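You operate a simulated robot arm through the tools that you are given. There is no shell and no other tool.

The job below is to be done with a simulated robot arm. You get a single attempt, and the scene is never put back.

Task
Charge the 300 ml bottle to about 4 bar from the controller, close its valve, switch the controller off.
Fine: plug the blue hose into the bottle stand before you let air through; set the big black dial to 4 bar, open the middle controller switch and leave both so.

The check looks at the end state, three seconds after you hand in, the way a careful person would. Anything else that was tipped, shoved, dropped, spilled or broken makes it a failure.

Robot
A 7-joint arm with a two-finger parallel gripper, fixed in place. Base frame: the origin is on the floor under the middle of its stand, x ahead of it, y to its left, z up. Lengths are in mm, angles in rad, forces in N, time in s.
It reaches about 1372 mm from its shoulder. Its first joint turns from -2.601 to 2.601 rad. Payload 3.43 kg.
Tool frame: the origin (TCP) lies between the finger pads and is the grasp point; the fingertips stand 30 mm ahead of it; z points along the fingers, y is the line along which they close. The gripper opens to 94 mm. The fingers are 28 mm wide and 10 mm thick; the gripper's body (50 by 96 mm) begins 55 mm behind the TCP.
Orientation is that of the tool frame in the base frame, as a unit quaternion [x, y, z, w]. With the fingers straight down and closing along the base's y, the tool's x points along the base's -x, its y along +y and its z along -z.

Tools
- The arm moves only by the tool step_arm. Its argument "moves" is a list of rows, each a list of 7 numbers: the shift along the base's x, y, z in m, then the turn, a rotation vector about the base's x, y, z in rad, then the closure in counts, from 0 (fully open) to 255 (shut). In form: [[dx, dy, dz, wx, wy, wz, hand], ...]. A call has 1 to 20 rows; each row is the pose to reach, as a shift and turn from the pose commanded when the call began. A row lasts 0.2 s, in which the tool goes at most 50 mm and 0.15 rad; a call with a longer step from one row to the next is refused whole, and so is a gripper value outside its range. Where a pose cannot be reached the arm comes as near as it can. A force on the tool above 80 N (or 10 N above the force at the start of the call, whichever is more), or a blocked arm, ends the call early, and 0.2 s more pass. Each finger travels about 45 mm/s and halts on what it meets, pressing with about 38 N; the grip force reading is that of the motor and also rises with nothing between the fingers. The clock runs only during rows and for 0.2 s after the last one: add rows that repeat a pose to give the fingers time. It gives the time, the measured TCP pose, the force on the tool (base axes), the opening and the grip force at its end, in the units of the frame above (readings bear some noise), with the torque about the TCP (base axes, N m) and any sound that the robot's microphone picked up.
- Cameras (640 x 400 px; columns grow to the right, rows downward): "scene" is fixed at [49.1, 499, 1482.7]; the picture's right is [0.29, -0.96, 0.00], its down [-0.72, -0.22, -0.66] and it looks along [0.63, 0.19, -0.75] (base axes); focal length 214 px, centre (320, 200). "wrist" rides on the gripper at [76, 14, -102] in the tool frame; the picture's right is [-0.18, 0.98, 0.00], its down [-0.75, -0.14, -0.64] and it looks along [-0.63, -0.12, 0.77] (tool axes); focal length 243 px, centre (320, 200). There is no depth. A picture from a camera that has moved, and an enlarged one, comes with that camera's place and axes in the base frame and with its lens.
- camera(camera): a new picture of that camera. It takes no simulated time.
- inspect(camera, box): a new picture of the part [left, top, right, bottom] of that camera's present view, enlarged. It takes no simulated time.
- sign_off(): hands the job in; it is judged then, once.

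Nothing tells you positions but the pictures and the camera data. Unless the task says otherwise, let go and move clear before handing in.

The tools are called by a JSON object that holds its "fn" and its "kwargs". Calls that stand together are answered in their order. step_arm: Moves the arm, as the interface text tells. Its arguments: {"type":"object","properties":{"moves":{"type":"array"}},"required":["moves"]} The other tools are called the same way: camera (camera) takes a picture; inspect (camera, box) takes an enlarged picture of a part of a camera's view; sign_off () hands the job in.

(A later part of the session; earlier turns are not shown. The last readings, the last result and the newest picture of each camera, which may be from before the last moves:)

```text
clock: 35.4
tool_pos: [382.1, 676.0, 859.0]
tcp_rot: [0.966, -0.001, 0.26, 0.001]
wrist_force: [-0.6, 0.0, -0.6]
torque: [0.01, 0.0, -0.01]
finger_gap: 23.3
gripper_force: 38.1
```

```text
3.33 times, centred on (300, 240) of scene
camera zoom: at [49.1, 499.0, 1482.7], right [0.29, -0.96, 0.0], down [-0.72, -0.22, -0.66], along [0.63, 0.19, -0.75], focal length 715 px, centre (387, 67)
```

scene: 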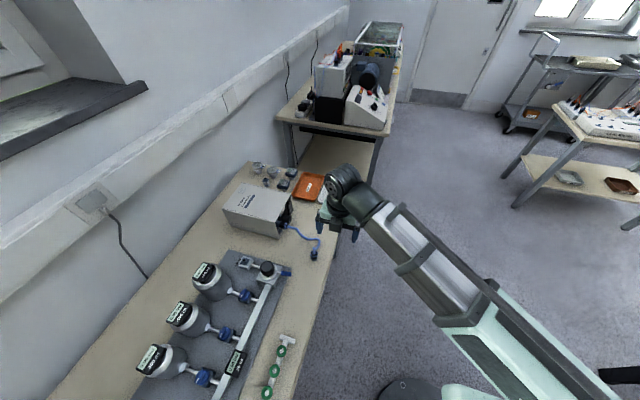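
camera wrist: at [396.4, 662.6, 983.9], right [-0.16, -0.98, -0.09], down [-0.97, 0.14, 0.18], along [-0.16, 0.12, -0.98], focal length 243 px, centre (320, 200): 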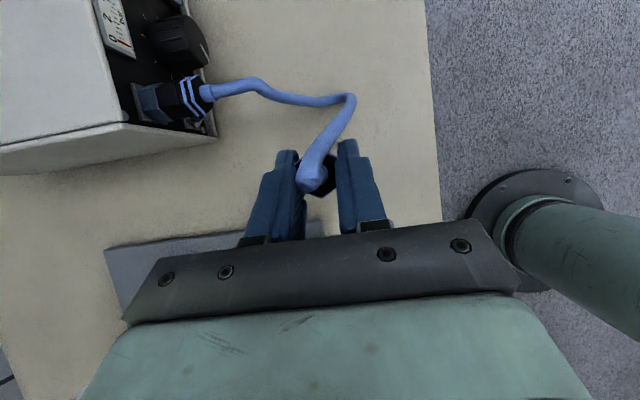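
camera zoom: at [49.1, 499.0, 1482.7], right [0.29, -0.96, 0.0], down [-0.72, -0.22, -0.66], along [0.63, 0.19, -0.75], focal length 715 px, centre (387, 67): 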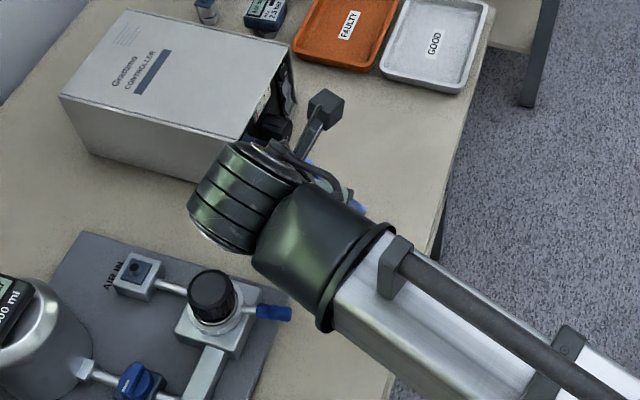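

The coupler and hose came up cleanly. Now I'll turn about 40° about the vertical, so the gripper body stays clear of the 600 ml bottle, while moving towards AIR IN.

{"fn": "step_arm", "kwargs": {"moves": [[-0.004, 0.012, 0, 0, 0, 0.1164, 255], [-0.008, 0.024, 0, 0, 0, 0.2327, 255], [-0.012, 0.037, 0, 0, 0, 0.349, 255], [-0.016, 0.05, 0, 0, 0, 0.4654, 255], [-0.019, 0.062, 0, 0, 0, 0.5818, 255], [-0.022, 0.074, 0, 0, 0, 0.698, 255], [-0.022, 0.074, 0, 0, 0, 0.698, 255]]}}

{"fn": "camera", "kwargs": {"camera": "wrist"}}

{"fn": "inspect", "kwargs": {"camera": "scene", "box": [200, 180, 360, 300]}}

```text
clock: 37.0
tool_pos: [359.4, 752.7, 858.8]
tcp_rot: [0.907, 0.331, 0.245, -0.09]
wrist_force: [0.5, -0.3, -0.6]
torque: [0.04, 0.01, -0.02]
finger_gap: 23.3
gripper_force: 37.7
```

```text
taken
camera wrist: at [380.1, 751.1, 984.3], right [0.51, -0.86, -0.09], down [-0.84, -0.52, 0.17], along [-0.2, -0.01, -0.98], focal length 243 px, centre (320, 200)
```

wrist: 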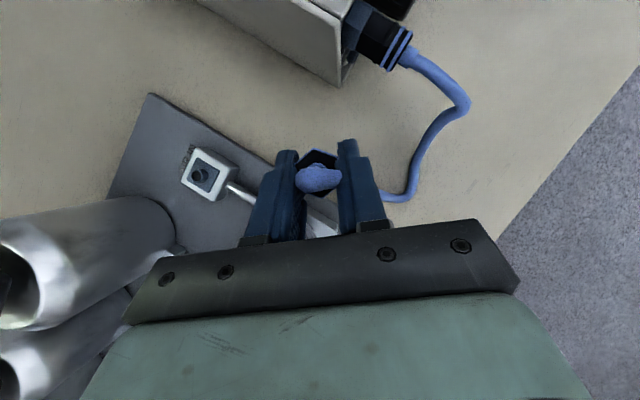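

```text
3.33 times, centred on (280, 240) of scene
camera zoom: at [49.1, 499.0, 1482.7], right [0.29, -0.96, 0.0], down [-0.72, -0.22, -0.66], along [0.63, 0.19, -0.75], focal length 715 px, centre (453, 67)
```

zoom: 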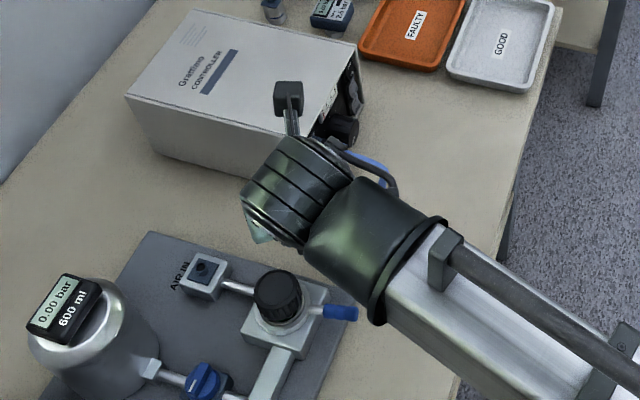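

The turn was reachable, and the AIR IN block and nipple are in view. I'll zoom in to pin down the nipple and the coupler before moving over it.

{"fn": "inspect", "kwargs": {"camera": "wrist", "box": [170, 135, 250, 215]}}

{"fn": "inspect", "kwargs": {"camera": "wrist", "box": [270, 130, 370, 230]}}

{"fn": "inspect", "kwargs": {"camera": "scene", "box": [232, 250, 272, 280]}}

```text
5.00 times, centred on (210, 175) of wrist
camera zoom: at [380.1, 751.1, 984.3], right [0.51, -0.86, -0.09], down [-0.84, -0.52, 0.17], along [-0.2, -0.01, -0.98], focal length 1213 px, centre (870, 325)
```

zoom: 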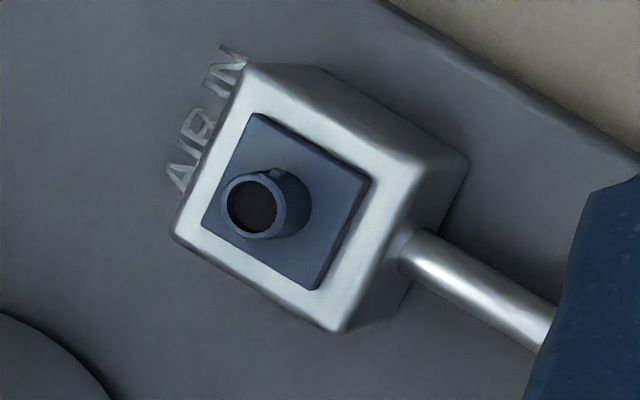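

```text
4.00 times, centred on (320, 180) of wrist
camera zoom: at [380.1, 751.1, 984.3], right [0.51, -0.86, -0.09], down [-0.84, -0.52, 0.17], along [-0.2, -0.01, -0.98], focal length 970 px, centre (320, 280)
```

zoom: 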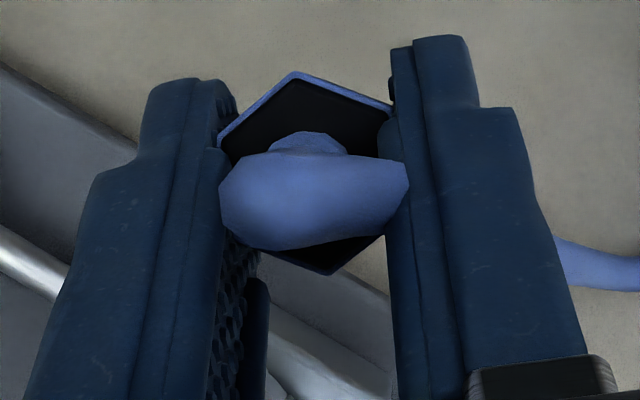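

```text
13.33 times, centred on (252, 265) of scene
camera zoom: at [49.1, 499.0, 1482.7], right [0.29, -0.96, 0.0], down [-0.72, -0.22, -0.66], along [0.63, 0.19, -0.75], focal length 2860 px, centre (1227, -667)
```

zoom: 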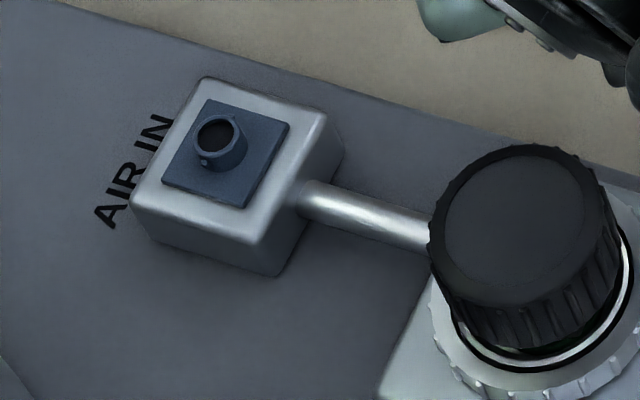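

The nipple axis is at about (297, 853.3), the blue square's top at z≈765 and the nipple top at z≈776; it has small side pins like a bayonet. I'll move over it at the current height and check alignment.

{"fn": "step_arm", "kwargs": {"moves": [[-0.012, 0.016, 0, 0, 0, 0, 255], [-0.024, 0.032, 0, 0, 0, 0, 255], [-0.036, 0.048, 0, 0, 0, 0, 255], [-0.048, 0.064, 0, 0, 0, 0, 255], [-0.058, 0.08, 0, 0, 0, 0, 255], [-0.0683, 0.0956, 0, 0, 0, 0, 255], [-0.0683, 0.0956, 0, 0, 0, 0, 255]]}}

{"fn": "camera", "kwargs": {"camera": "wrist"}}

{"fn": "inspect", "kwargs": {"camera": "scene", "box": [190, 200, 330, 305]}}

```text
clock: 38.6
tool_pos: [292.4, 848.8, 858.3]
tcp_rot: [0.908, 0.33, 0.245, -0.089]
wrist_force: [0.5, -0.1, -0.8]
torque: [0.0, -0.01, -0.01]
finger_gap: 22.9
gripper_force: 38.1
```

```text
taken
camera wrist: at [311.7, 845.5, 984.0], right [0.51, -0.86, -0.09], down [-0.84, -0.52, 0.17], along [-0.2, -0.01, -0.98], focal length 243 px, centre (320, 200)
```

wrist: 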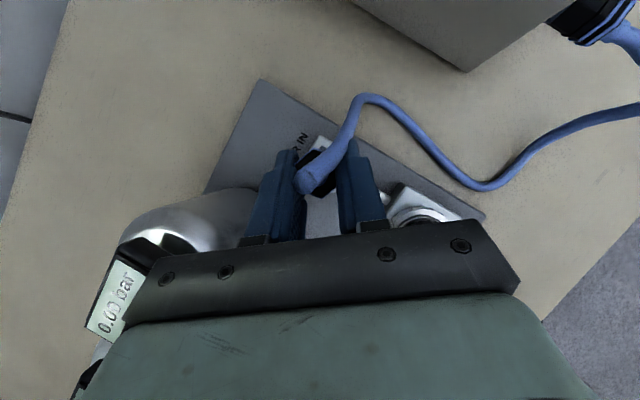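

```text
3.81 times, centred on (260, 252) of scene
camera zoom: at [49.1, 499.0, 1482.7], right [0.29, -0.96, 0.0], down [-0.72, -0.22, -0.66], along [0.63, 0.19, -0.75], focal length 817 px, centre (549, 0)
```

zoom: 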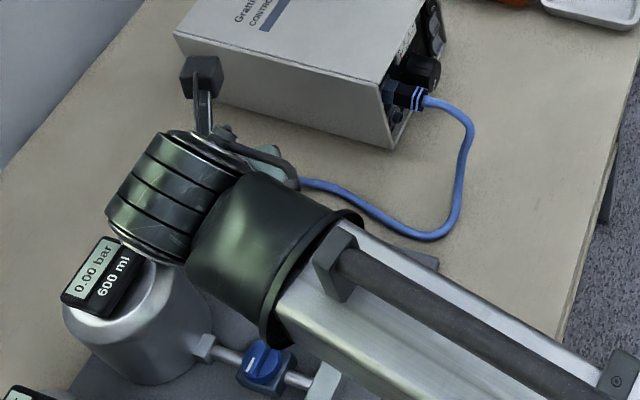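

I'm above AIR IN with plenty of hose slack. A zoom between the fingers will show how the coupler lines up with the block.

{"fn": "inspect", "kwargs": {"camera": "wrist", "box": [260, 120, 380, 220]}}

{"fn": "inspect", "kwargs": {"camera": "scene", "box": [205, 225, 275, 285]}}

```text
4.00 times, centred on (320, 170) of wrist
camera zoom: at [311.7, 845.5, 984.0], right [0.51, -0.86, -0.09], down [-0.84, -0.52, 0.17], along [-0.2, -0.01, -0.98], focal length 970 px, centre (320, 320)
```

zoom: 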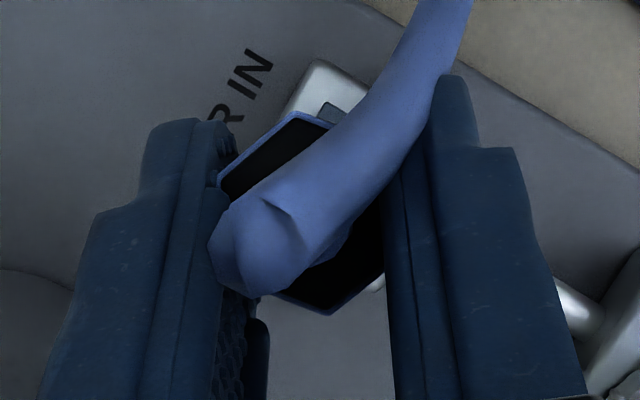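

```text
6.67 times, centred on (240, 255) of scene
camera zoom: at [49.1, 499.0, 1482.7], right [0.29, -0.96, 0.0], down [-0.72, -0.22, -0.66], along [0.63, 0.19, -0.75], focal length 1430 px, centre (853, -167)
```

zoom: 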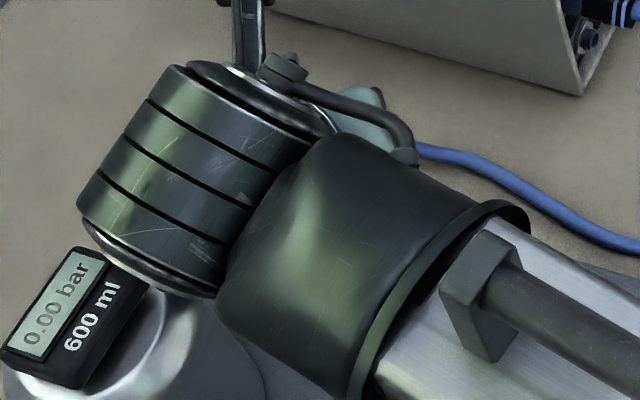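

By the pictures the coupler is within about 1–2 mm of the nipple axis. I'll lower it in small steps with a slight correction, watching the force.

{"fn": "step_arm", "kwargs": {"moves": [[0.0005, -0.0003, -0.01, 0, 0, 0, 255], [0.0005, -0.0003, -0.02, 0, 0, 0, 255], [0.0005, -0.0003, -0.028, 0, 0, 0, 255], [0.0005, -0.0003, -0.034, 0, 0, 0, 255], [0.0005, -0.0003, -0.034, 0, 0, 0, 255]]}}

{"fn": "inspect", "kwargs": {"camera": "wrist", "box": [240, 100, 400, 220]}}

{"fn": "inspect", "kwargs": {"camera": "scene", "box": [190, 200, 330, 305]}}

```text
clock: 39.8
tool_pos: [291.5, 847.2, 824.9]
tcp_rot: [0.907, 0.329, 0.246, -0.089]
wrist_force: [-0.3, 0.3, -1.0]
torque: [0.03, -0.01, -0.01]
finger_gap: 23.2
gripper_force: 38.4
```

```text
3.33 times, centred on (320, 160) of wrist
camera zoom: at [311.4, 845.7, 951.3], right [0.51, -0.86, -0.09], down [-0.84, -0.52, 0.17], along [-0.2, -0.01, -0.98], focal length 809 px, centre (320, 333)
```

zoom: 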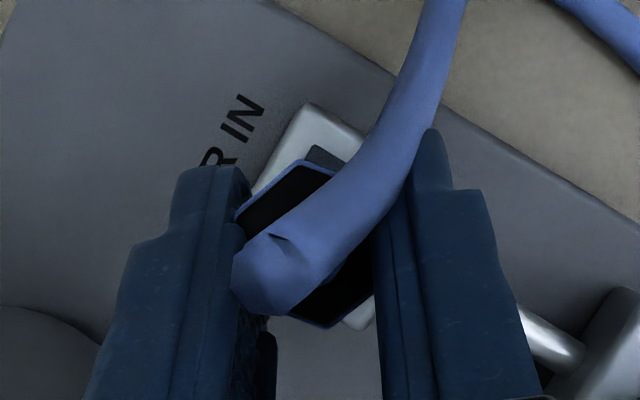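

```text
3.81 times, centred on (260, 252) of scene
camera zoom: at [49.1, 499.0, 1482.7], right [0.29, -0.96, 0.0], down [-0.72, -0.22, -0.66], along [0.63, 0.19, -0.75], focal length 817 px, centre (549, 0)
```

zoom: 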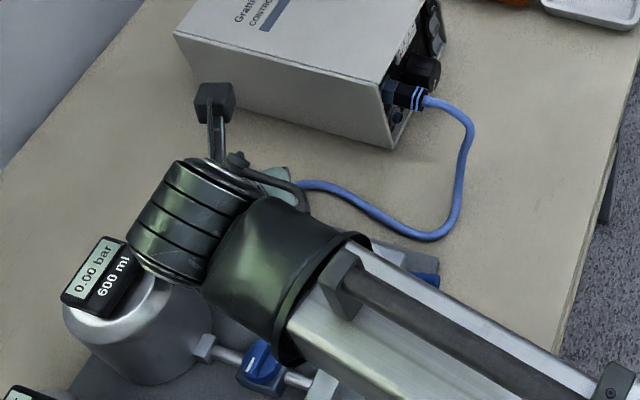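

Alignment still holds within about 1 mm. Now I'll push down slowly onto the nipple.

{"fn": "step_arm", "kwargs": {"moves": [[0.0004, -0.0003, -0.004, 0, 0, 0, 255], [0.0004, -0.0003, -0.007, 0, 0, 0, 255], [0.0004, -0.0003, -0.01, 0, 0, 0, 255], [0.0004, -0.0003, -0.013, 0, 0, 0, 255], [0.0004, -0.0003, -0.013, 0, 0, 0, 255]]}}

{"fn": "inspect", "kwargs": {"camera": "wrist", "box": [240, 100, 400, 220]}}

```text
clock: 41.0
tool_pos: [292.9, 849.1, 813.4]
tcp_rot: [0.907, 0.33, 0.245, -0.09]
wrist_force: [5.1, 21.4, 3.8]
torque: [0.39, -0.22, 0.09]
finger_gap: 23.1
gripper_force: 37.6
```

```text
3.33 times, centred on (320, 160) of wrist
camera zoom: at [312.4, 846.9, 938.5], right [0.51, -0.86, -0.09], down [-0.84, -0.52, 0.17], along [-0.2, -0.01, -0.98], focal length 809 px, centre (320, 333)
```

zoom: 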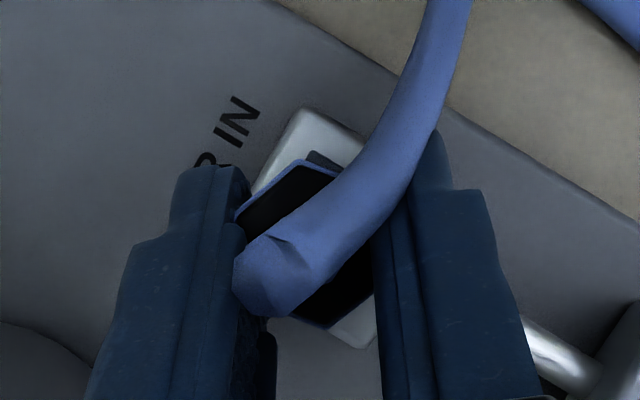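

The socket is starting over the nipple, with a sideways force towards +y. I'll ease about 1.5 mm that way and see the force change.

{"fn": "step_arm", "kwargs": {"moves": [[0.0003, 0.0015, 0, 0, 0, 0, 255], [0.0003, 0.0015, 0, 0, 0, 0, 255]]}}

```text
clock: 41.6
tool_pos: [292.1, 849.3, 811.7]
tcp_rot: [0.907, 0.33, 0.245, -0.09]
wrist_force: [5.0, 17.3, 3.3]
torque: [0.35, -0.2, 0.06]
finger_gap: 23.2
gripper_force: 37.9
```

{"fn": "step_arm", "kwargs": {"moves": [[0.0006, 0.0015, 0, 0, 0, 0, 255], [0.0012, 0.003, 0, 0, 0, 0, 255], [0.0012, 0.003, 0, 0, 0, 0, 255]]}}

{"fn": "inspect", "kwargs": {"camera": "wrist", "box": [240, 100, 400, 220]}}

```text
clock: 42.4
tool_pos: [292.6, 849.8, 813.1]
tcp_rot: [0.907, 0.33, 0.245, -0.089]
wrist_force: [-10.1, -5.8, 4.7]
torque: [0.14, -0.11, 0.05]
finger_gap: 23.2
gripper_force: 38.3
```

```text
3.33 times, centred on (320, 160) of wrist
camera zoom: at [312.8, 848.0, 938.0], right [0.51, -0.86, -0.09], down [-0.84, -0.52, 0.18], along [-0.2, -0.01, -0.98], focal length 809 px, centre (320, 333)
```

zoom: 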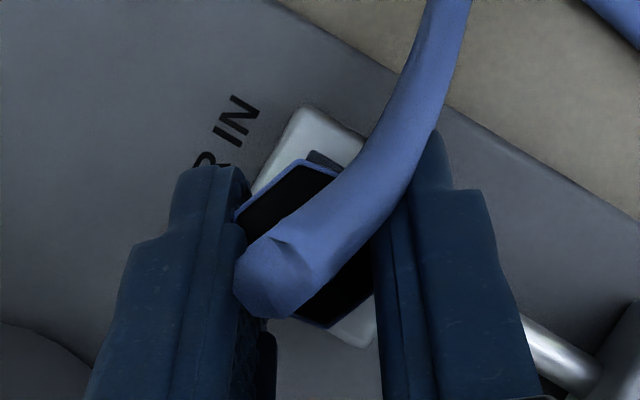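

The sideways force flipped sign, so the axis is just short of here. I'll back off 0.7 mm and keep pressing down.

{"fn": "step_arm", "kwargs": {"moves": [[-0.0007, -0.0006, 0, 0, 0, 0, 255], [-0.0007, -0.0006, -0.002, 0, 0, 0, 255], [-0.0007, -0.0006, -0.004, 0, 0, 0, 255], [-0.0007, -0.0006, -0.006, 0, 0, 0, 255], [-0.0007, -0.0006, -0.006, 0, 0, 0, 255]]}}

{"fn": "inspect", "kwargs": {"camera": "wrist", "box": [240, 100, 400, 220]}}

```text
clock: 43.6
tool_pos: [292.9, 850.0, 809.4]
tcp_rot: [0.907, 0.329, 0.246, -0.089]
wrist_force: [-14.7, -18.6, 31.3]
torque: [-0.6, 0.46, 0.0]
finger_gap: 23.3
gripper_force: 38.4
```

```text
3.33 times, centred on (320, 160) of wrist
camera zoom: at [312.3, 847.6, 934.6], right [0.51, -0.86, -0.09], down [-0.84, -0.52, 0.17], along [-0.2, -0.01, -0.98], focal length 809 px, centre (320, 333)
```

zoom: 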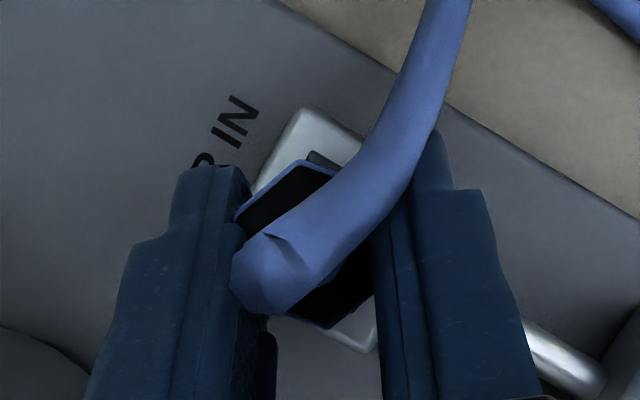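

It resists at 31 N with the coupler base near z≈768, close to seated. I'll press a little further while relieving the sideways load.

{"fn": "step_arm", "kwargs": {"moves": [[-0.0008, -0.0016, 0, 0, 0, 0, 255], [-0.0008, -0.0016, -0.002, 0, 0, 0, 255], [-0.0008, -0.0016, -0.004, 0, 0, 0, 255], [-0.0008, -0.0016, -0.004, 0, 0, 0, 255]]}}

{"fn": "camera", "kwargs": {"camera": "wrist"}}

{"fn": "inspect", "kwargs": {"camera": "wrist", "box": [280, 120, 380, 210]}}

```text
clock: 44.6
tool_pos: [292.2, 849.7, 807.7]
tcp_rot: [0.906, 0.329, 0.249, -0.092]
wrist_force: [-7.7, -7.8, 76.3]
torque: [0.67, -1.01, 0.03]
finger_gap: 23.1
gripper_force: 38.1
```

```text
taken
camera wrist: at [312.0, 846.8, 933.9], right [0.51, -0.85, -0.1], down [-0.84, -0.52, 0.17], along [-0.19, 0.0, -0.98], focal length 243 px, centre (320, 200)
```

wrist: 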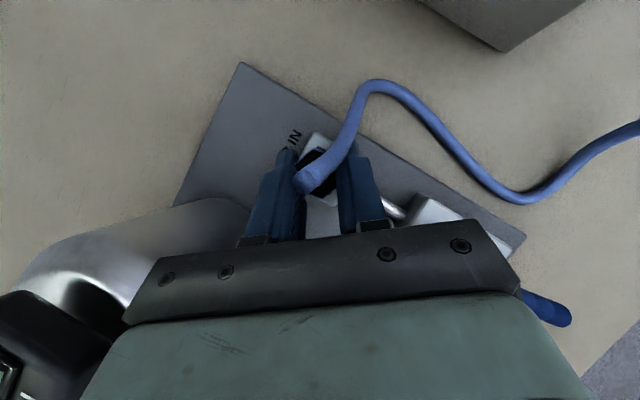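

```text
4.44 times, centred on (330, 165) of wrist
camera zoom: at [312.0, 846.8, 933.9], right [0.51, -0.85, -0.1], down [-0.84, -0.52, 0.17], along [-0.19, 0.0, -0.98], focal length 1078 px, centre (276, 356)
```

zoom: 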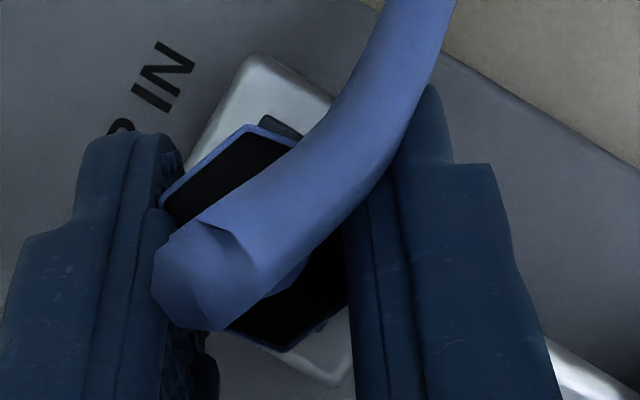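

It's now at a firm stop (76 N down, base near z≈766) with no click heard. I'll relax the push, open the fingers and back off along the approach line to see how it sits.

{"fn": "step_arm", "kwargs": {"moves": [[0, 0, 0.002, 0, 0, 0, 255], [0, 0, 0.004, 0, 0, 0, 255], [0, 0, 0.004, 0, 0, 0, 255]]}}

{"fn": "step_arm", "kwargs": {"moves": [[0, 0, 0, 0, 0, 0, 190], [0, 0, 0, 0, 0, 0, 150], [0, 0, 0, 0, 0, 0, 150]]}}

{"fn": "camera", "kwargs": {"camera": "wrist"}}

{"fn": "inspect", "kwargs": {"camera": "wrist", "box": [280, 120, 380, 210]}}

```text
clock: 45.4
tool_pos: [291.3, 850.2, 807.4]
tcp_rot: [0.907, 0.329, 0.246, -0.09]
wrist_force: [0.0, 0.2, 46.8]
torque: [0.5, -0.62, 0.0]
finger_gap: 23.0
gripper_force: 37.8
```

```text
clock: 46.2
tool_pos: [291.8, 849.4, 804.4]
tcp_rot: [0.908, 0.329, 0.243, -0.087]
wrist_force: [-0.3, -0.1, 0.4]
torque: [-0.01, 0.0, -0.02]
finger_gap: 38.8
gripper_force: 0.1
```

```text
taken
camera wrist: at [312.4, 848.0, 930.5], right [0.51, -0.86, -0.09], down [-0.84, -0.52, 0.18], along [-0.2, -0.01, -0.98], focal length 243 px, centre (320, 200)
```

wrist: 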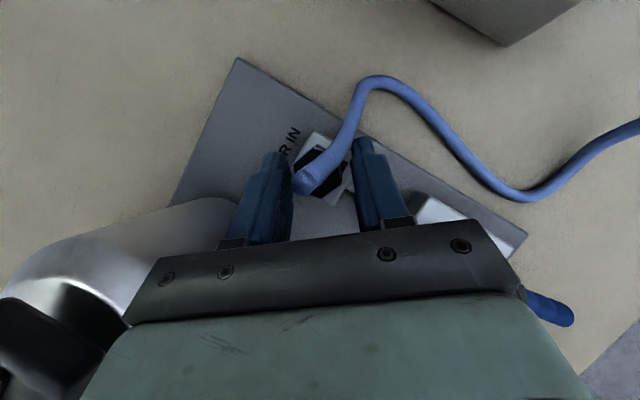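

```text
4.44 times, centred on (330, 165) of wrist
camera zoom: at [312.4, 848.0, 930.5], right [0.51, -0.86, -0.09], down [-0.84, -0.52, 0.18], along [-0.2, -0.01, -0.98], focal length 1078 px, centre (276, 356)
```

zoom: 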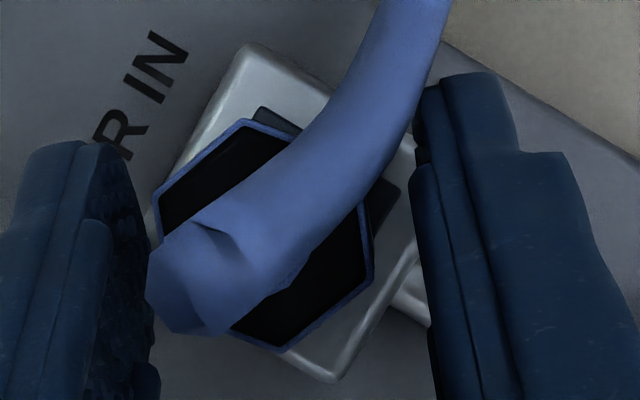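

The coupler stays upright over the square. I'll retreat along the approach direction and look from the side.

{"fn": "step_arm", "kwargs": {"moves": [[-0.008, -0.0065, 0.018, 0, 0, 0, 100], [-0.016, -0.013, 0.036, 0, 0, 0, 60], [-0.024, -0.02, 0.054, 0, 0, 0, 30], [-0.032, -0.026, 0.072, 0, 0, 0, 0], [-0.04, -0.033, 0.09, 0, 0, 0, 0], [-0.04, -0.05, 0.11, 0, 0, 0, 0], [-0.03, -0.09, 0.13, 0, 0, 0, 0], [-0.02, -0.13, 0.14, 0, 0, 0, 0], [-0.02, -0.13, 0.14, 0, 0, 0, 0]]}}

{"fn": "camera", "kwargs": {"camera": "wrist"}}

{"fn": "inspect", "kwargs": {"camera": "scene", "box": [220, 230, 300, 290]}}

```text
clock: 48.2
tool_pos: [273.8, 717.9, 947.1]
tcp_rot: [0.908, 0.329, 0.245, -0.089]
wrist_force: [0.5, 0.4, -0.1]
torque: [0.0, 0.01, -0.01]
finger_gap: 93.8
gripper_force: 0.0
```

```text
taken
camera wrist: at [293.7, 716.4, 1073.4], right [0.51, -0.86, -0.09], down [-0.84, -0.52, 0.18], along [-0.2, -0.01, -0.98], focal length 243 px, centre (320, 200)
```

wrist: 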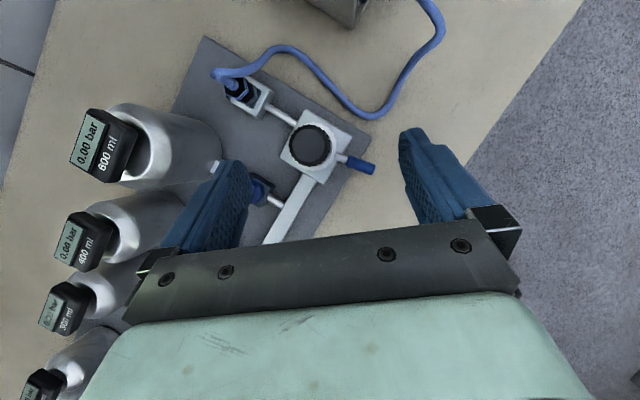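

```text
6.67 times, centred on (260, 260) of scene
camera zoom: at [49.1, 499.0, 1482.7], right [0.29, -0.96, 0.0], down [-0.72, -0.22, -0.66], along [0.63, 0.19, -0.75], focal length 1430 px, centre (720, -200)
```

zoom: 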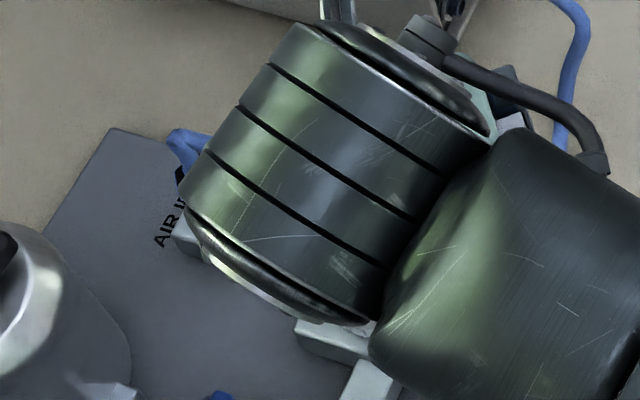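

{"fn": "inspect", "kwargs": {"camera": "wrist", "box": [200, 50, 290, 130]}}

```text
5.00 times, centred on (245, 90) of wrist
camera zoom: at [293.7, 716.4, 1073.4], right [0.51, -0.86, -0.09], down [-0.84, -0.52, 0.18], along [-0.2, -0.01, -0.98], focal length 1213 px, centre (695, 750)
```

zoom: 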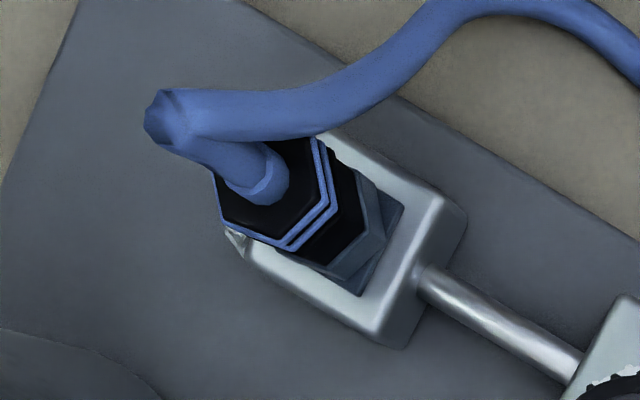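

The coupler sits upright on the square with no visible gap, but I haven't shown that it's locked. I'll grip it again and test with a gentle pull and twist.

{"fn": "step_arm", "kwargs": {"moves": [[-0.01, 0.04, -0.01, 0, 0, 0, 60], [-0.02, 0.08, -0.03, 0, 0, 0, 100], [-0.02, 0.097, -0.05, 0, 0, 0, 120], [-0.012, 0.104, -0.068, 0, 0, 0, 130], [-0.004, 0.11, -0.086, 0, 0, 0, 130], [0.004, 0.117, -0.104, 0, 0, 0, 130], [0.012, 0.1235, -0.122, 0, 0, 0, 130], [0.02, 0.13, -0.1365, 0, 0, 0, 130], [0.02, 0.13, -0.1365, 0, 0, 0, 130]]}}

{"fn": "inspect", "kwargs": {"camera": "wrist", "box": [240, 100, 400, 220]}}

```text
clock: 50.2
tool_pos: [290.3, 850.3, 809.3]
tcp_rot: [0.907, 0.33, 0.245, -0.089]
wrist_force: [-0.5, 0.6, -0.2]
torque: [0.01, -0.03, 0.03]
finger_gap: 46.3
gripper_force: 0.1
```

```text
3.33 times, centred on (320, 160) of wrist
camera zoom: at [311.7, 847.7, 935.3], right [0.51, -0.86, -0.09], down [-0.84, -0.52, 0.17], along [-0.2, -0.01, -0.98], focal length 809 px, centre (320, 333)
```

zoom: 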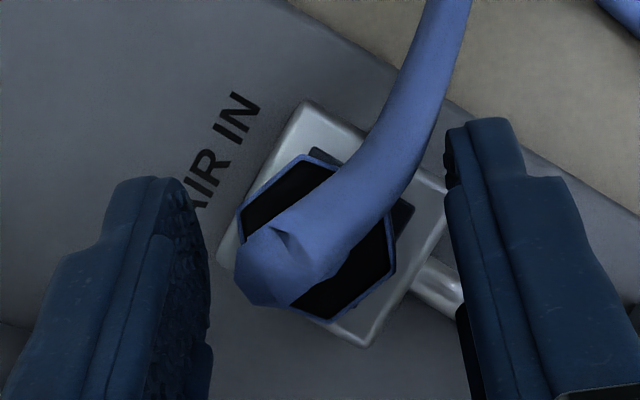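

{"fn": "step_arm", "kwargs": {"moves": [[0, 0, 0, 0, 0, 0, 255], [0, 0, 0, 0, 0, 0, 255], [0, 0, 0, 0, 0, 0, 255], [0, 0, 0, 0, 0, 0, 255]]}}

{"fn": "step_arm", "kwargs": {"moves": [[0, 0, 0.0015, 0, 0, 0, 255], [0, 0, 0.003, 0, 0, 0, 255], [0, 0, 0.003, 0, 0, 0, 255]]}}

```text
clock: 51.2
tool_pos: [291.2, 850.3, 808.8]
tcp_rot: [0.908, 0.329, 0.245, -0.088]
wrist_force: [2.2, -3.5, -1.5]
torque: [0.0, -0.05, -0.04]
finger_gap: 23.0
gripper_force: 37.8
```

```text
clock: 52.0
tool_pos: [291.7, 848.2, 812.5]
tcp_rot: [0.907, 0.33, 0.246, -0.089]
wrist_force: [0.7, -4.8, -4.4]
torque: [-0.1, 0.02, -0.06]
finger_gap: 23.2
gripper_force: 38.6
```

It lifts freely, so it isn't locked; the side pins suggest a bayonet that needs a twist. I'll press it down lightly and twist clockwise a little, watching height and torque.

{"fn": "step_arm", "kwargs": {"moves": [[0, 0.0005, -0.003, 0, 0, 0, 255], [0, 0.0005, -0.0055, 0, 0, 0, 255], [0, 0.0005, -0.0055, 0, 0, 0, 255]]}}

{"fn": "step_arm", "kwargs": {"moves": [[-0.0004, 0.0005, 0, 0, 0, -0.087, 255], [-0.0008, 0.0011, 0, 0, 0, -0.174, 255], [-0.0011, 0.0017, 0, 0, 0, -0.262, 255], [-0.0013, 0.0023, 0, 0, 0, -0.349, 255], [-0.0013, 0.0023, 0, 0, 0, -0.349, 255]]}}

{"fn": "inspect", "kwargs": {"camera": "wrist", "box": [240, 100, 400, 220]}}

```text
clock: 52.8
tool_pos: [291.6, 849.6, 809.3]
tcp_rot: [0.907, 0.329, 0.247, -0.089]
wrist_force: [-3.9, -15.7, 29.1]
torque: [-0.47, 0.25, -0.09]
finger_gap: 23.3
gripper_force: 38.0
```

```text
clock: 53.8
tool_pos: [292.5, 844.9, 809.2]
tcp_rot: [0.948, 0.178, 0.258, -0.047]
wrist_force: [11.1, -22.9, 17.0]
torque: [6.13, 4.73, 6.2]
finger_gap: 37.4
gripper_force: 38.1
stopped in row 5: the force on the tool passed its limit at 86 N (the readings are from after the stop); the commanded pose is now the measured one
```

```text
3.33 times, centred on (320, 160) of wrist
camera zoom: at [311.4, 836.9, 935.4], right [0.21, -0.97, -0.09], down [-0.96, -0.22, 0.17], along [-0.19, 0.05, -0.98], focal length 809 px, centre (320, 333)
```

zoom: 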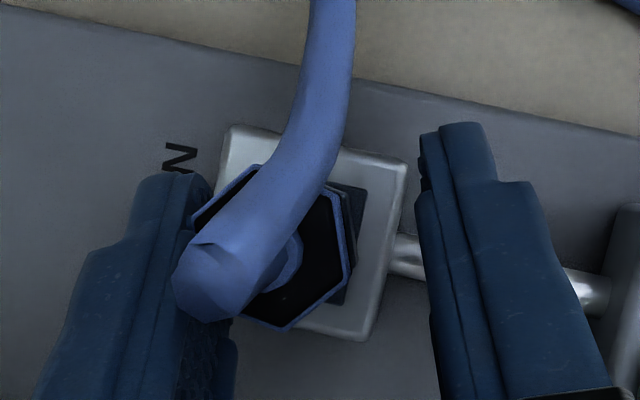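

The twist hit a force limit and the grip shifted, so something touched. I'll look before doing anything else.

{"fn": "camera", "kwargs": {"camera": "wrist"}}

{"fn": "camera", "kwargs": {"camera": "scene"}}

{"fn": "inspect", "kwargs": {"camera": "scene", "box": [180, 210, 320, 310]}}

```text
taken
camera wrist: at [311.4, 836.9, 935.4], right [0.21, -0.97, -0.09], down [-0.96, -0.22, 0.17], along [-0.19, 0.05, -0.98], focal length 243 px, centre (320, 200)
```

wrist: 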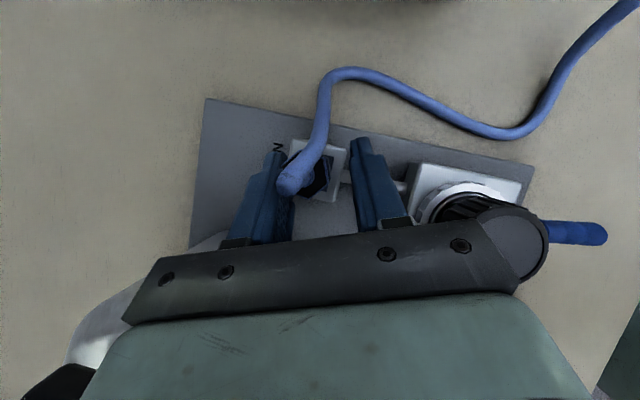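

```text
taken
```

scene: 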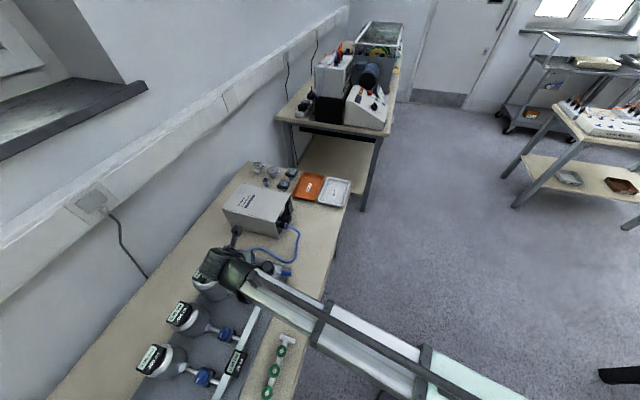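

```text
4.00 times, centred on (250, 260) of scene
camera zoom: at [49.1, 499.0, 1482.7], right [0.29, -0.96, 0.0], down [-0.72, -0.22, -0.66], along [0.63, 0.19, -0.75], focal length 858 px, centre (600, -40)
```

zoom: 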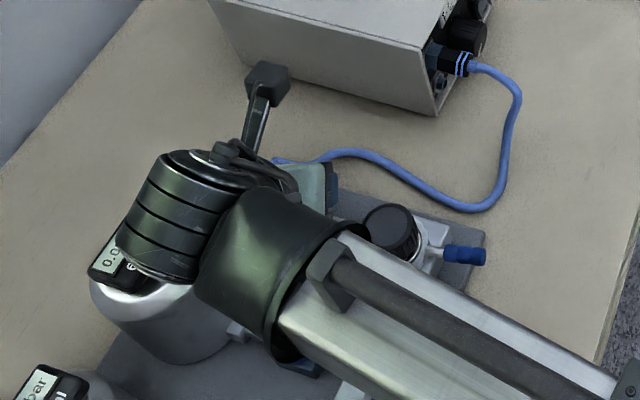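

The gripper or wrist is very near the 600 ml bottle on the -x side. I'll open the fingers off the plug and rotate back the way I came, which moves away from the bottle.

{"fn": "step_arm", "kwargs": {"moves": [[0, 0, 0, 0, 0, 0, 130], [0, 0, 0, 0, 0, 0.06, 110], [0, 0, 0.002, 0, 0, 0.13, 110], [0, 0, 0.003, 0, 0, 0.2, 110], [0, 0, 0.004, 0, 0, 0.27, 110], [0, 0, 0.004, 0, 0, 0.33, 110], [0, 0, 0.004, 0, 0, 0.33, 110]]}}

{"fn": "camera", "kwargs": {"camera": "wrist"}}

{"fn": "inspect", "kwargs": {"camera": "scene", "box": [180, 210, 320, 310]}}

```text
clock: 55.4
tool_pos: [293.1, 845.7, 810.6]
tcp_rot: [0.907, 0.33, 0.247, -0.084]
wrist_force: [0.2, 0.9, 1.1]
torque: [0.0, -0.03, 0.0]
finger_gap: 53.4
gripper_force: 0.1
```

```text
taken
camera wrist: at [312.1, 845.3, 937.0], right [0.51, -0.86, -0.08], down [-0.84, -0.52, 0.17], along [-0.19, -0.02, -0.98], focal length 243 px, centre (320, 200)
```

wrist: 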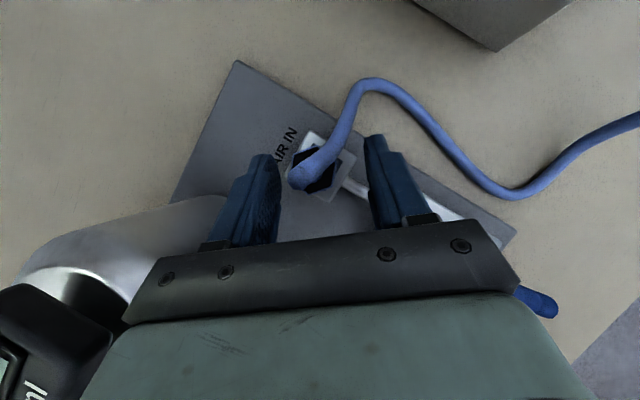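

```text
4.00 times, centred on (250, 260) of scene
camera zoom: at [49.1, 499.0, 1482.7], right [0.29, -0.96, 0.0], down [-0.72, -0.22, -0.66], along [0.63, 0.19, -0.75], focal length 858 px, centre (600, -40)
```

zoom: 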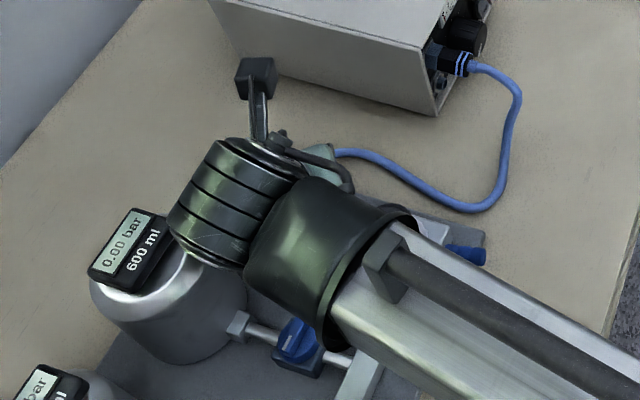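

Forces are back to zero and the 600 ml bottle looks unmoved. I'll check the plug's state now.

{"fn": "inspect", "kwargs": {"camera": "wrist", "box": [260, 110, 380, 210]}}

{"fn": "inspect", "kwargs": {"camera": "wrist", "box": [0, 180, 240, 400]}}

```text
4.00 times, centred on (320, 160) of wrist
camera zoom: at [312.1, 845.3, 937.0], right [0.51, -0.86, -0.08], down [-0.84, -0.52, 0.17], along [-0.19, -0.02, -0.98], focal length 970 px, centre (320, 360)
```

zoom: 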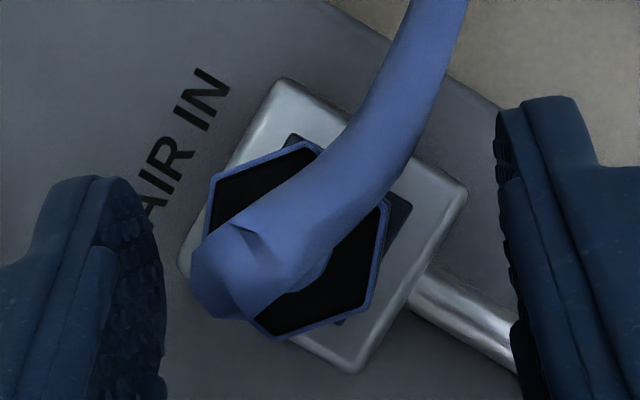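

```text
1.82 times, centred on (120, 290) of wrist
camera zoom: at [312.1, 845.3, 937.0], right [0.51, -0.86, -0.08], down [-0.84, -0.52, 0.17], along [-0.19, -0.02, -0.98], focal length 441 px, centre (684, 36)
```

zoom: 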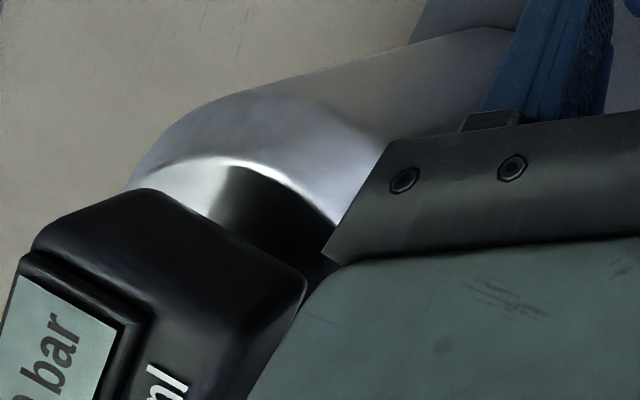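

The plug has turned to about 22° and still stands on the nipple. Before trying again I'll look closely at the controller's two ports, since the plug already connected there shows how a locked one sits.

{"fn": "inspect", "kwargs": {"camera": "scene", "box": [275, 215, 305, 240]}}

{"fn": "step_arm", "kwargs": {"moves": [[-0.008, -0.0065, 0.018, 0, 0, 0, 80], [-0.014, -0.013, 0.036, 0, 0, 0, 50], [-0.02, -0.03, 0.06, 0, 0, 0, 20], [-0.02, -0.06, 0.09, 0, 0, 0, 0], [-0.01, -0.1, 0.11, 0, 0, 0, 0], [0.02, -0.14, 0.12, 0, 0, 0, 0], [0.06, -0.17, 0.12, 0, 0, 0, 0], [0.06, -0.17, 0.12, 0, 0, 0, 0]]}}

{"fn": "camera", "kwargs": {"camera": "scene"}}

{"fn": "camera", "kwargs": {"camera": "wrist"}}

```text
16.00 times, centred on (290, 228) of scene
camera zoom: at [49.1, 499.0, 1482.7], right [0.29, -0.96, 0.0], down [-0.72, -0.22, -0.66], along [0.63, 0.19, -0.75], focal length 3432 px, centre (800, -240)
```

zoom: 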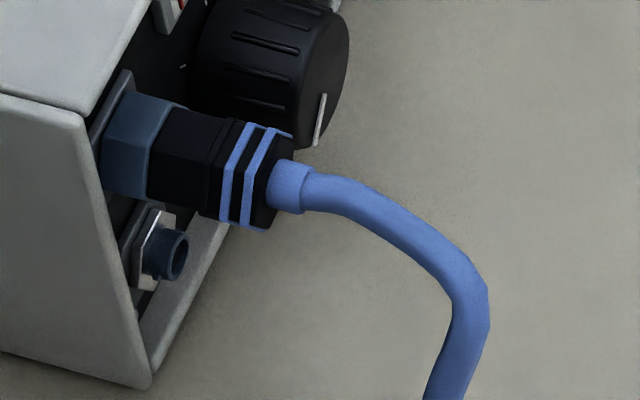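

```text
refused: row 6 steps farther than a row can; nothing moved
```

```text
taken
```

scene: 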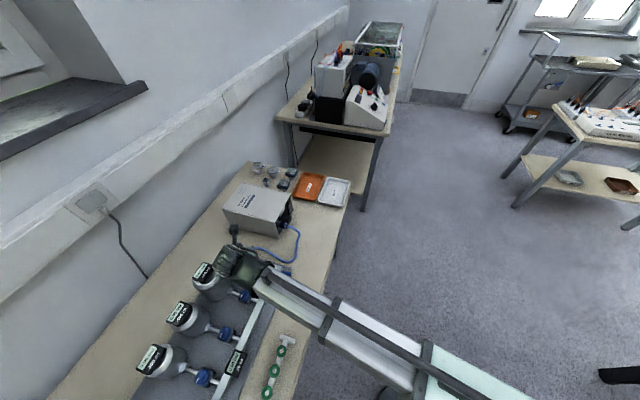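

```text
taken
camera wrist: at [312.1, 845.3, 937.0], right [0.51, -0.86, -0.08], down [-0.84, -0.52, 0.17], along [-0.19, -0.02, -0.98], focal length 243 px, centre (320, 200)
```

wrist: 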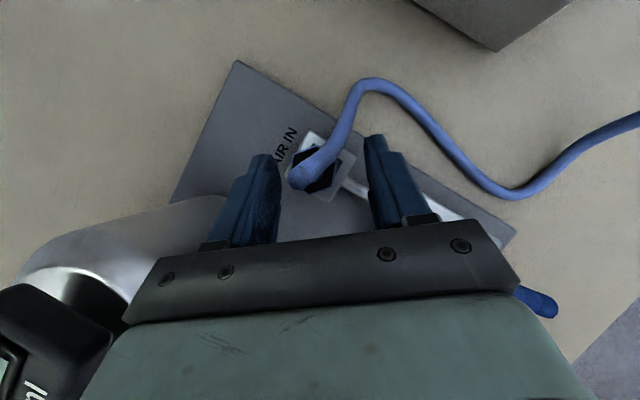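

One row was too long, so nothing moved. The connected plug sits flush on its plate with its whole grey collar showing. I'll retreat properly and then go to a fingers-down attitude for twisting about the vertical.

{"fn": "step_arm", "kwargs": {"moves": [[-0.008, -0.0065, 0.018, 0, 0, 0, 80], [-0.014, -0.013, 0.036, 0, 0, 0, 50], [-0.02, -0.03, 0.06, 0, 0, 0, 20], [-0.02, -0.06, 0.09, 0, 0, 0, 0], [-0.01, -0.09, 0.11, 0, 0, 0, 0], [0.01, -0.12, 0.12, 0, 0, 0, 0], [0.04, -0.15, 0.12, 0, 0, 0, 0], [0.06, -0.17, 0.12, 0, 0, 0, 0], [0.06, -0.17, 0.12, 0, 0, 0, 0]]}}

{"fn": "camera", "kwargs": {"camera": "scene"}}

{"fn": "camera", "kwargs": {"camera": "wrist"}}

```text
clock: 57.4
tool_pos: [353.3, 675.1, 930.3]
tcp_rot: [0.907, 0.33, 0.247, -0.085]
wrist_force: [0.5, -0.1, 0.5]
torque: [-0.02, -0.01, 0.01]
finger_gap: 93.9
gripper_force: 0.1
```

```text
taken
```

scene: 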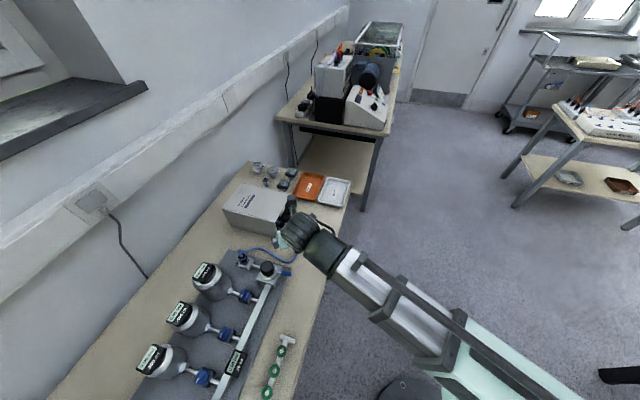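

```text
taken
camera wrist: at [372.7, 673.8, 1056.2], right [0.51, -0.86, -0.08], down [-0.84, -0.52, 0.17], along [-0.19, -0.02, -0.98], focal length 243 px, centre (320, 200)
```

wrist: 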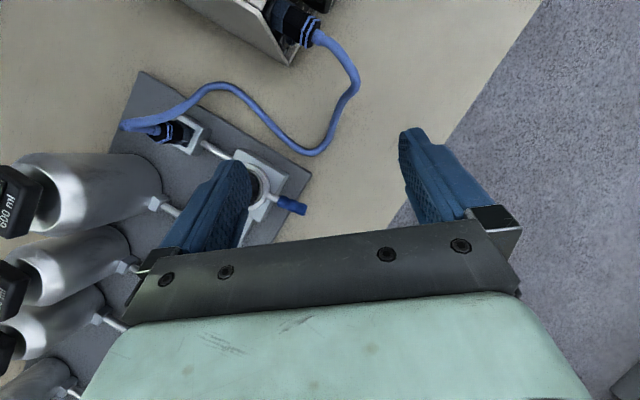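

{"fn": "inspect", "kwargs": {"camera": "scene", "box": [230, 245, 270, 275]}}

{"fn": "inspect", "kwargs": {"camera": "wrist", "box": [110, 90, 230, 180]}}

{"fn": "inspect", "kwargs": {"camera": "scene", "box": [180, 240, 270, 310]}}

```text
13.33 times, centred on (250, 260) of scene
camera zoom: at [49.1, 499.0, 1482.7], right [0.29, -0.96, 0.0], down [-0.72, -0.22, -0.66], along [0.63, 0.19, -0.75], focal length 2860 px, centre (1253, -600)
```

zoom: 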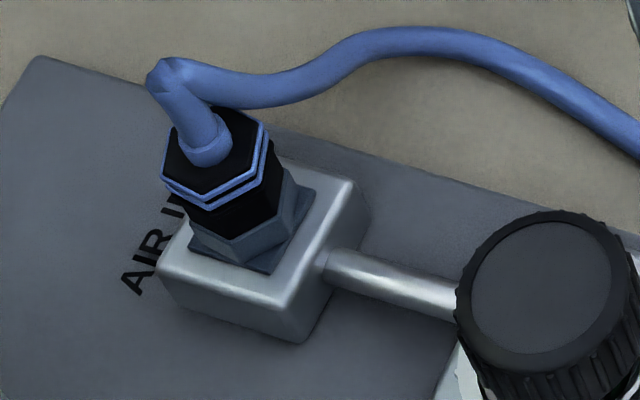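

```text
4.44 times, centred on (170, 135) of wrist
camera zoom: at [372.7, 673.8, 1056.2], right [0.51, -0.86, -0.08], down [-0.84, -0.52, 0.17], along [-0.19, -0.02, -0.98], focal length 1078 px, centre (987, 489)
```

zoom: 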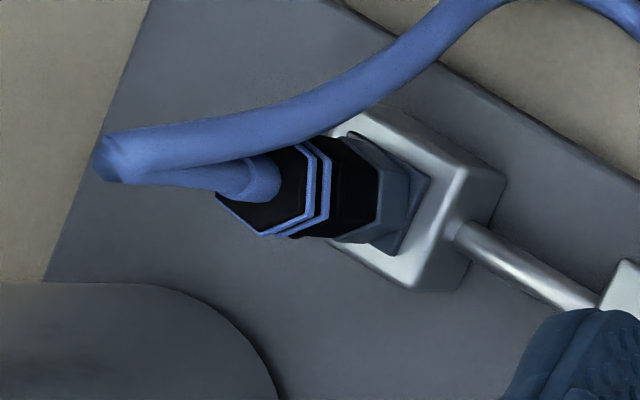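

```text
5.71 times, centred on (225, 275) of scene
camera zoom: at [49.1, 499.0, 1482.7], right [0.29, -0.96, 0.0], down [-0.72, -0.22, -0.66], along [0.63, 0.19, -0.75], focal length 1226 px, centre (863, -229)
```

zoom: 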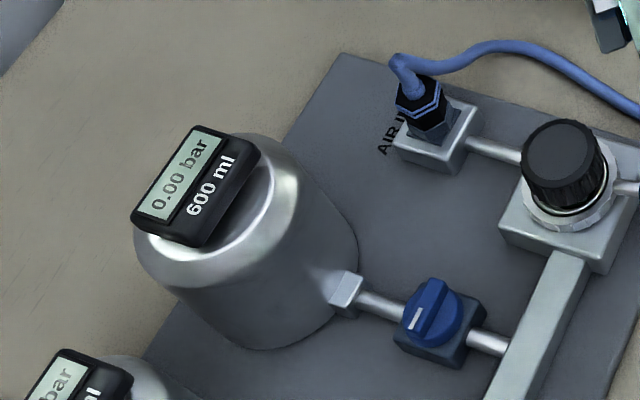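

The plug still looks seated but unlocked, and the bottle hasn't moved. I'll go fingers-down and turn so the closing direction matches the plug's flats, leaving the gap on the hose side.

{"fn": "step_arm", "kwargs": {"moves": [[0, 0, 0, -0.084, 0.1, 0, 0], [0, 0, 0, -0.168, 0.2, 0, 0], [0, 0, 0, -0.2525, 0.301, 0, 0], [0, 0, 0, -0.3367, 0.4011, 0, 0], [0, 0, 0, -0.3367, 0.4011, 0, 0]]}}

{"fn": "step_arm", "kwargs": {"moves": [[0, 0, 0, 0, 0, -0.136, 0], [0, 0.02, 0, 0, 0, -0.272, 0], [-0.01, 0.05, 0, 0, 0, -0.408, 0], [-0.02, 0.08, 0, 0, 0, -0.544, 0], [-0.03, 0.11, 0, 0, 0, -0.68, 0], [-0.04, 0.14, 0, 0, 0, -0.816, 0], [-0.05, 0.165, 0, 0, 0, -0.953, 0], [-0.056, 0.178, 0, 0, 0, -1.089, 0], [-0.056, 0.178, 0, 0, 0, -1.225, 0], [-0.056, 0.178, 0, 0, 0, -1.361, 0], [-0.056, 0.178, 0, 0, 0, -1.361, 0]]}}

{"fn": "camera", "kwargs": {"camera": "wrist"}}

{"fn": "camera", "kwargs": {"camera": "scene"}}

```text
clock: 58.6
tool_pos: [354.3, 676.6, 930.4]
tcp_rot: [0.939, 0.343, 0.003, 0.004]
wrist_force: [-0.9, 0.4, 0.1]
torque: [-0.03, 0.0, -0.04]
finger_gap: 94.0
gripper_force: 0.1
```

```text
clock: 61.0
tool_pos: [297.2, 854.9, 931.2]
tcp_rot: [0.945, -0.326, 0.001, 0.005]
wrist_force: [0.0, 0.2, 0.0]
torque: [0.0, -0.04, 0.0]
finger_gap: 94.0
gripper_force: 0.0
```

```text
taken
camera wrist: at [348.5, 797.3, 1033.0], right [-0.75, -0.66, 0.01], down [-0.51, 0.58, 0.64], along [-0.43, 0.47, -0.77], focal length 243 px, centre (320, 200)
```

wrist: 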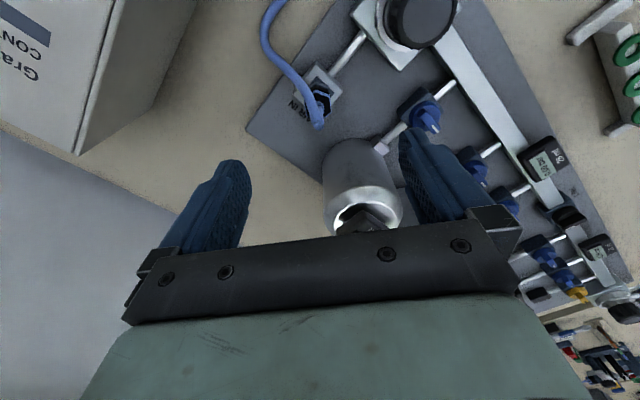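

```text
taken
```

scene: 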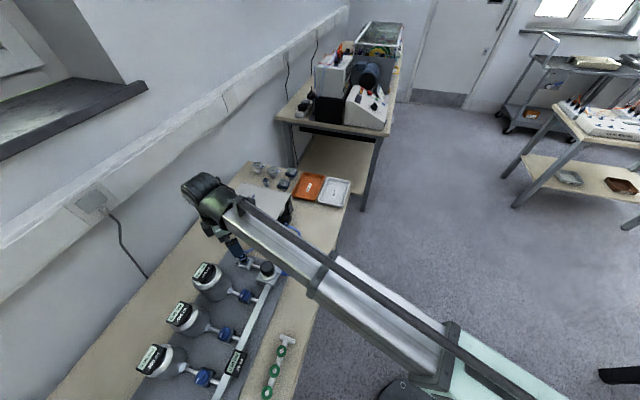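

I'm above AIR IN with the fingers down and the plug in view between them. I'll zoom in for its position and orientation.

{"fn": "inspect", "kwargs": {"camera": "wrist", "box": [280, 55, 370, 135]}}

{"fn": "inspect", "kwargs": {"camera": "wrist", "box": [200, 0, 640, 320]}}

```text
5.00 times, centred on (325, 95) of wrist
camera zoom: at [348.5, 797.3, 1033.0], right [-0.75, -0.66, 0.01], down [-0.51, 0.58, 0.64], along [-0.43, 0.47, -0.77], focal length 1213 px, centre (295, 725)
```

zoom: 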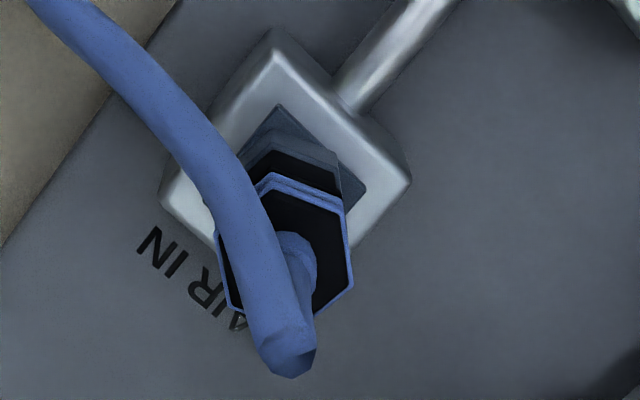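

```text
1.25 times, centred on (420, 160) of wrist
camera zoom: at [348.5, 797.3, 1033.0], right [-0.75, -0.66, 0.01], down [-0.51, 0.58, 0.64], along [-0.43, 0.47, -0.77], focal length 303 px, centre (195, 250)
```

zoom: 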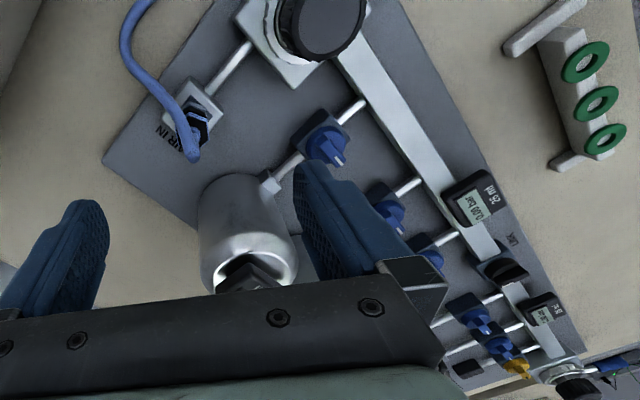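

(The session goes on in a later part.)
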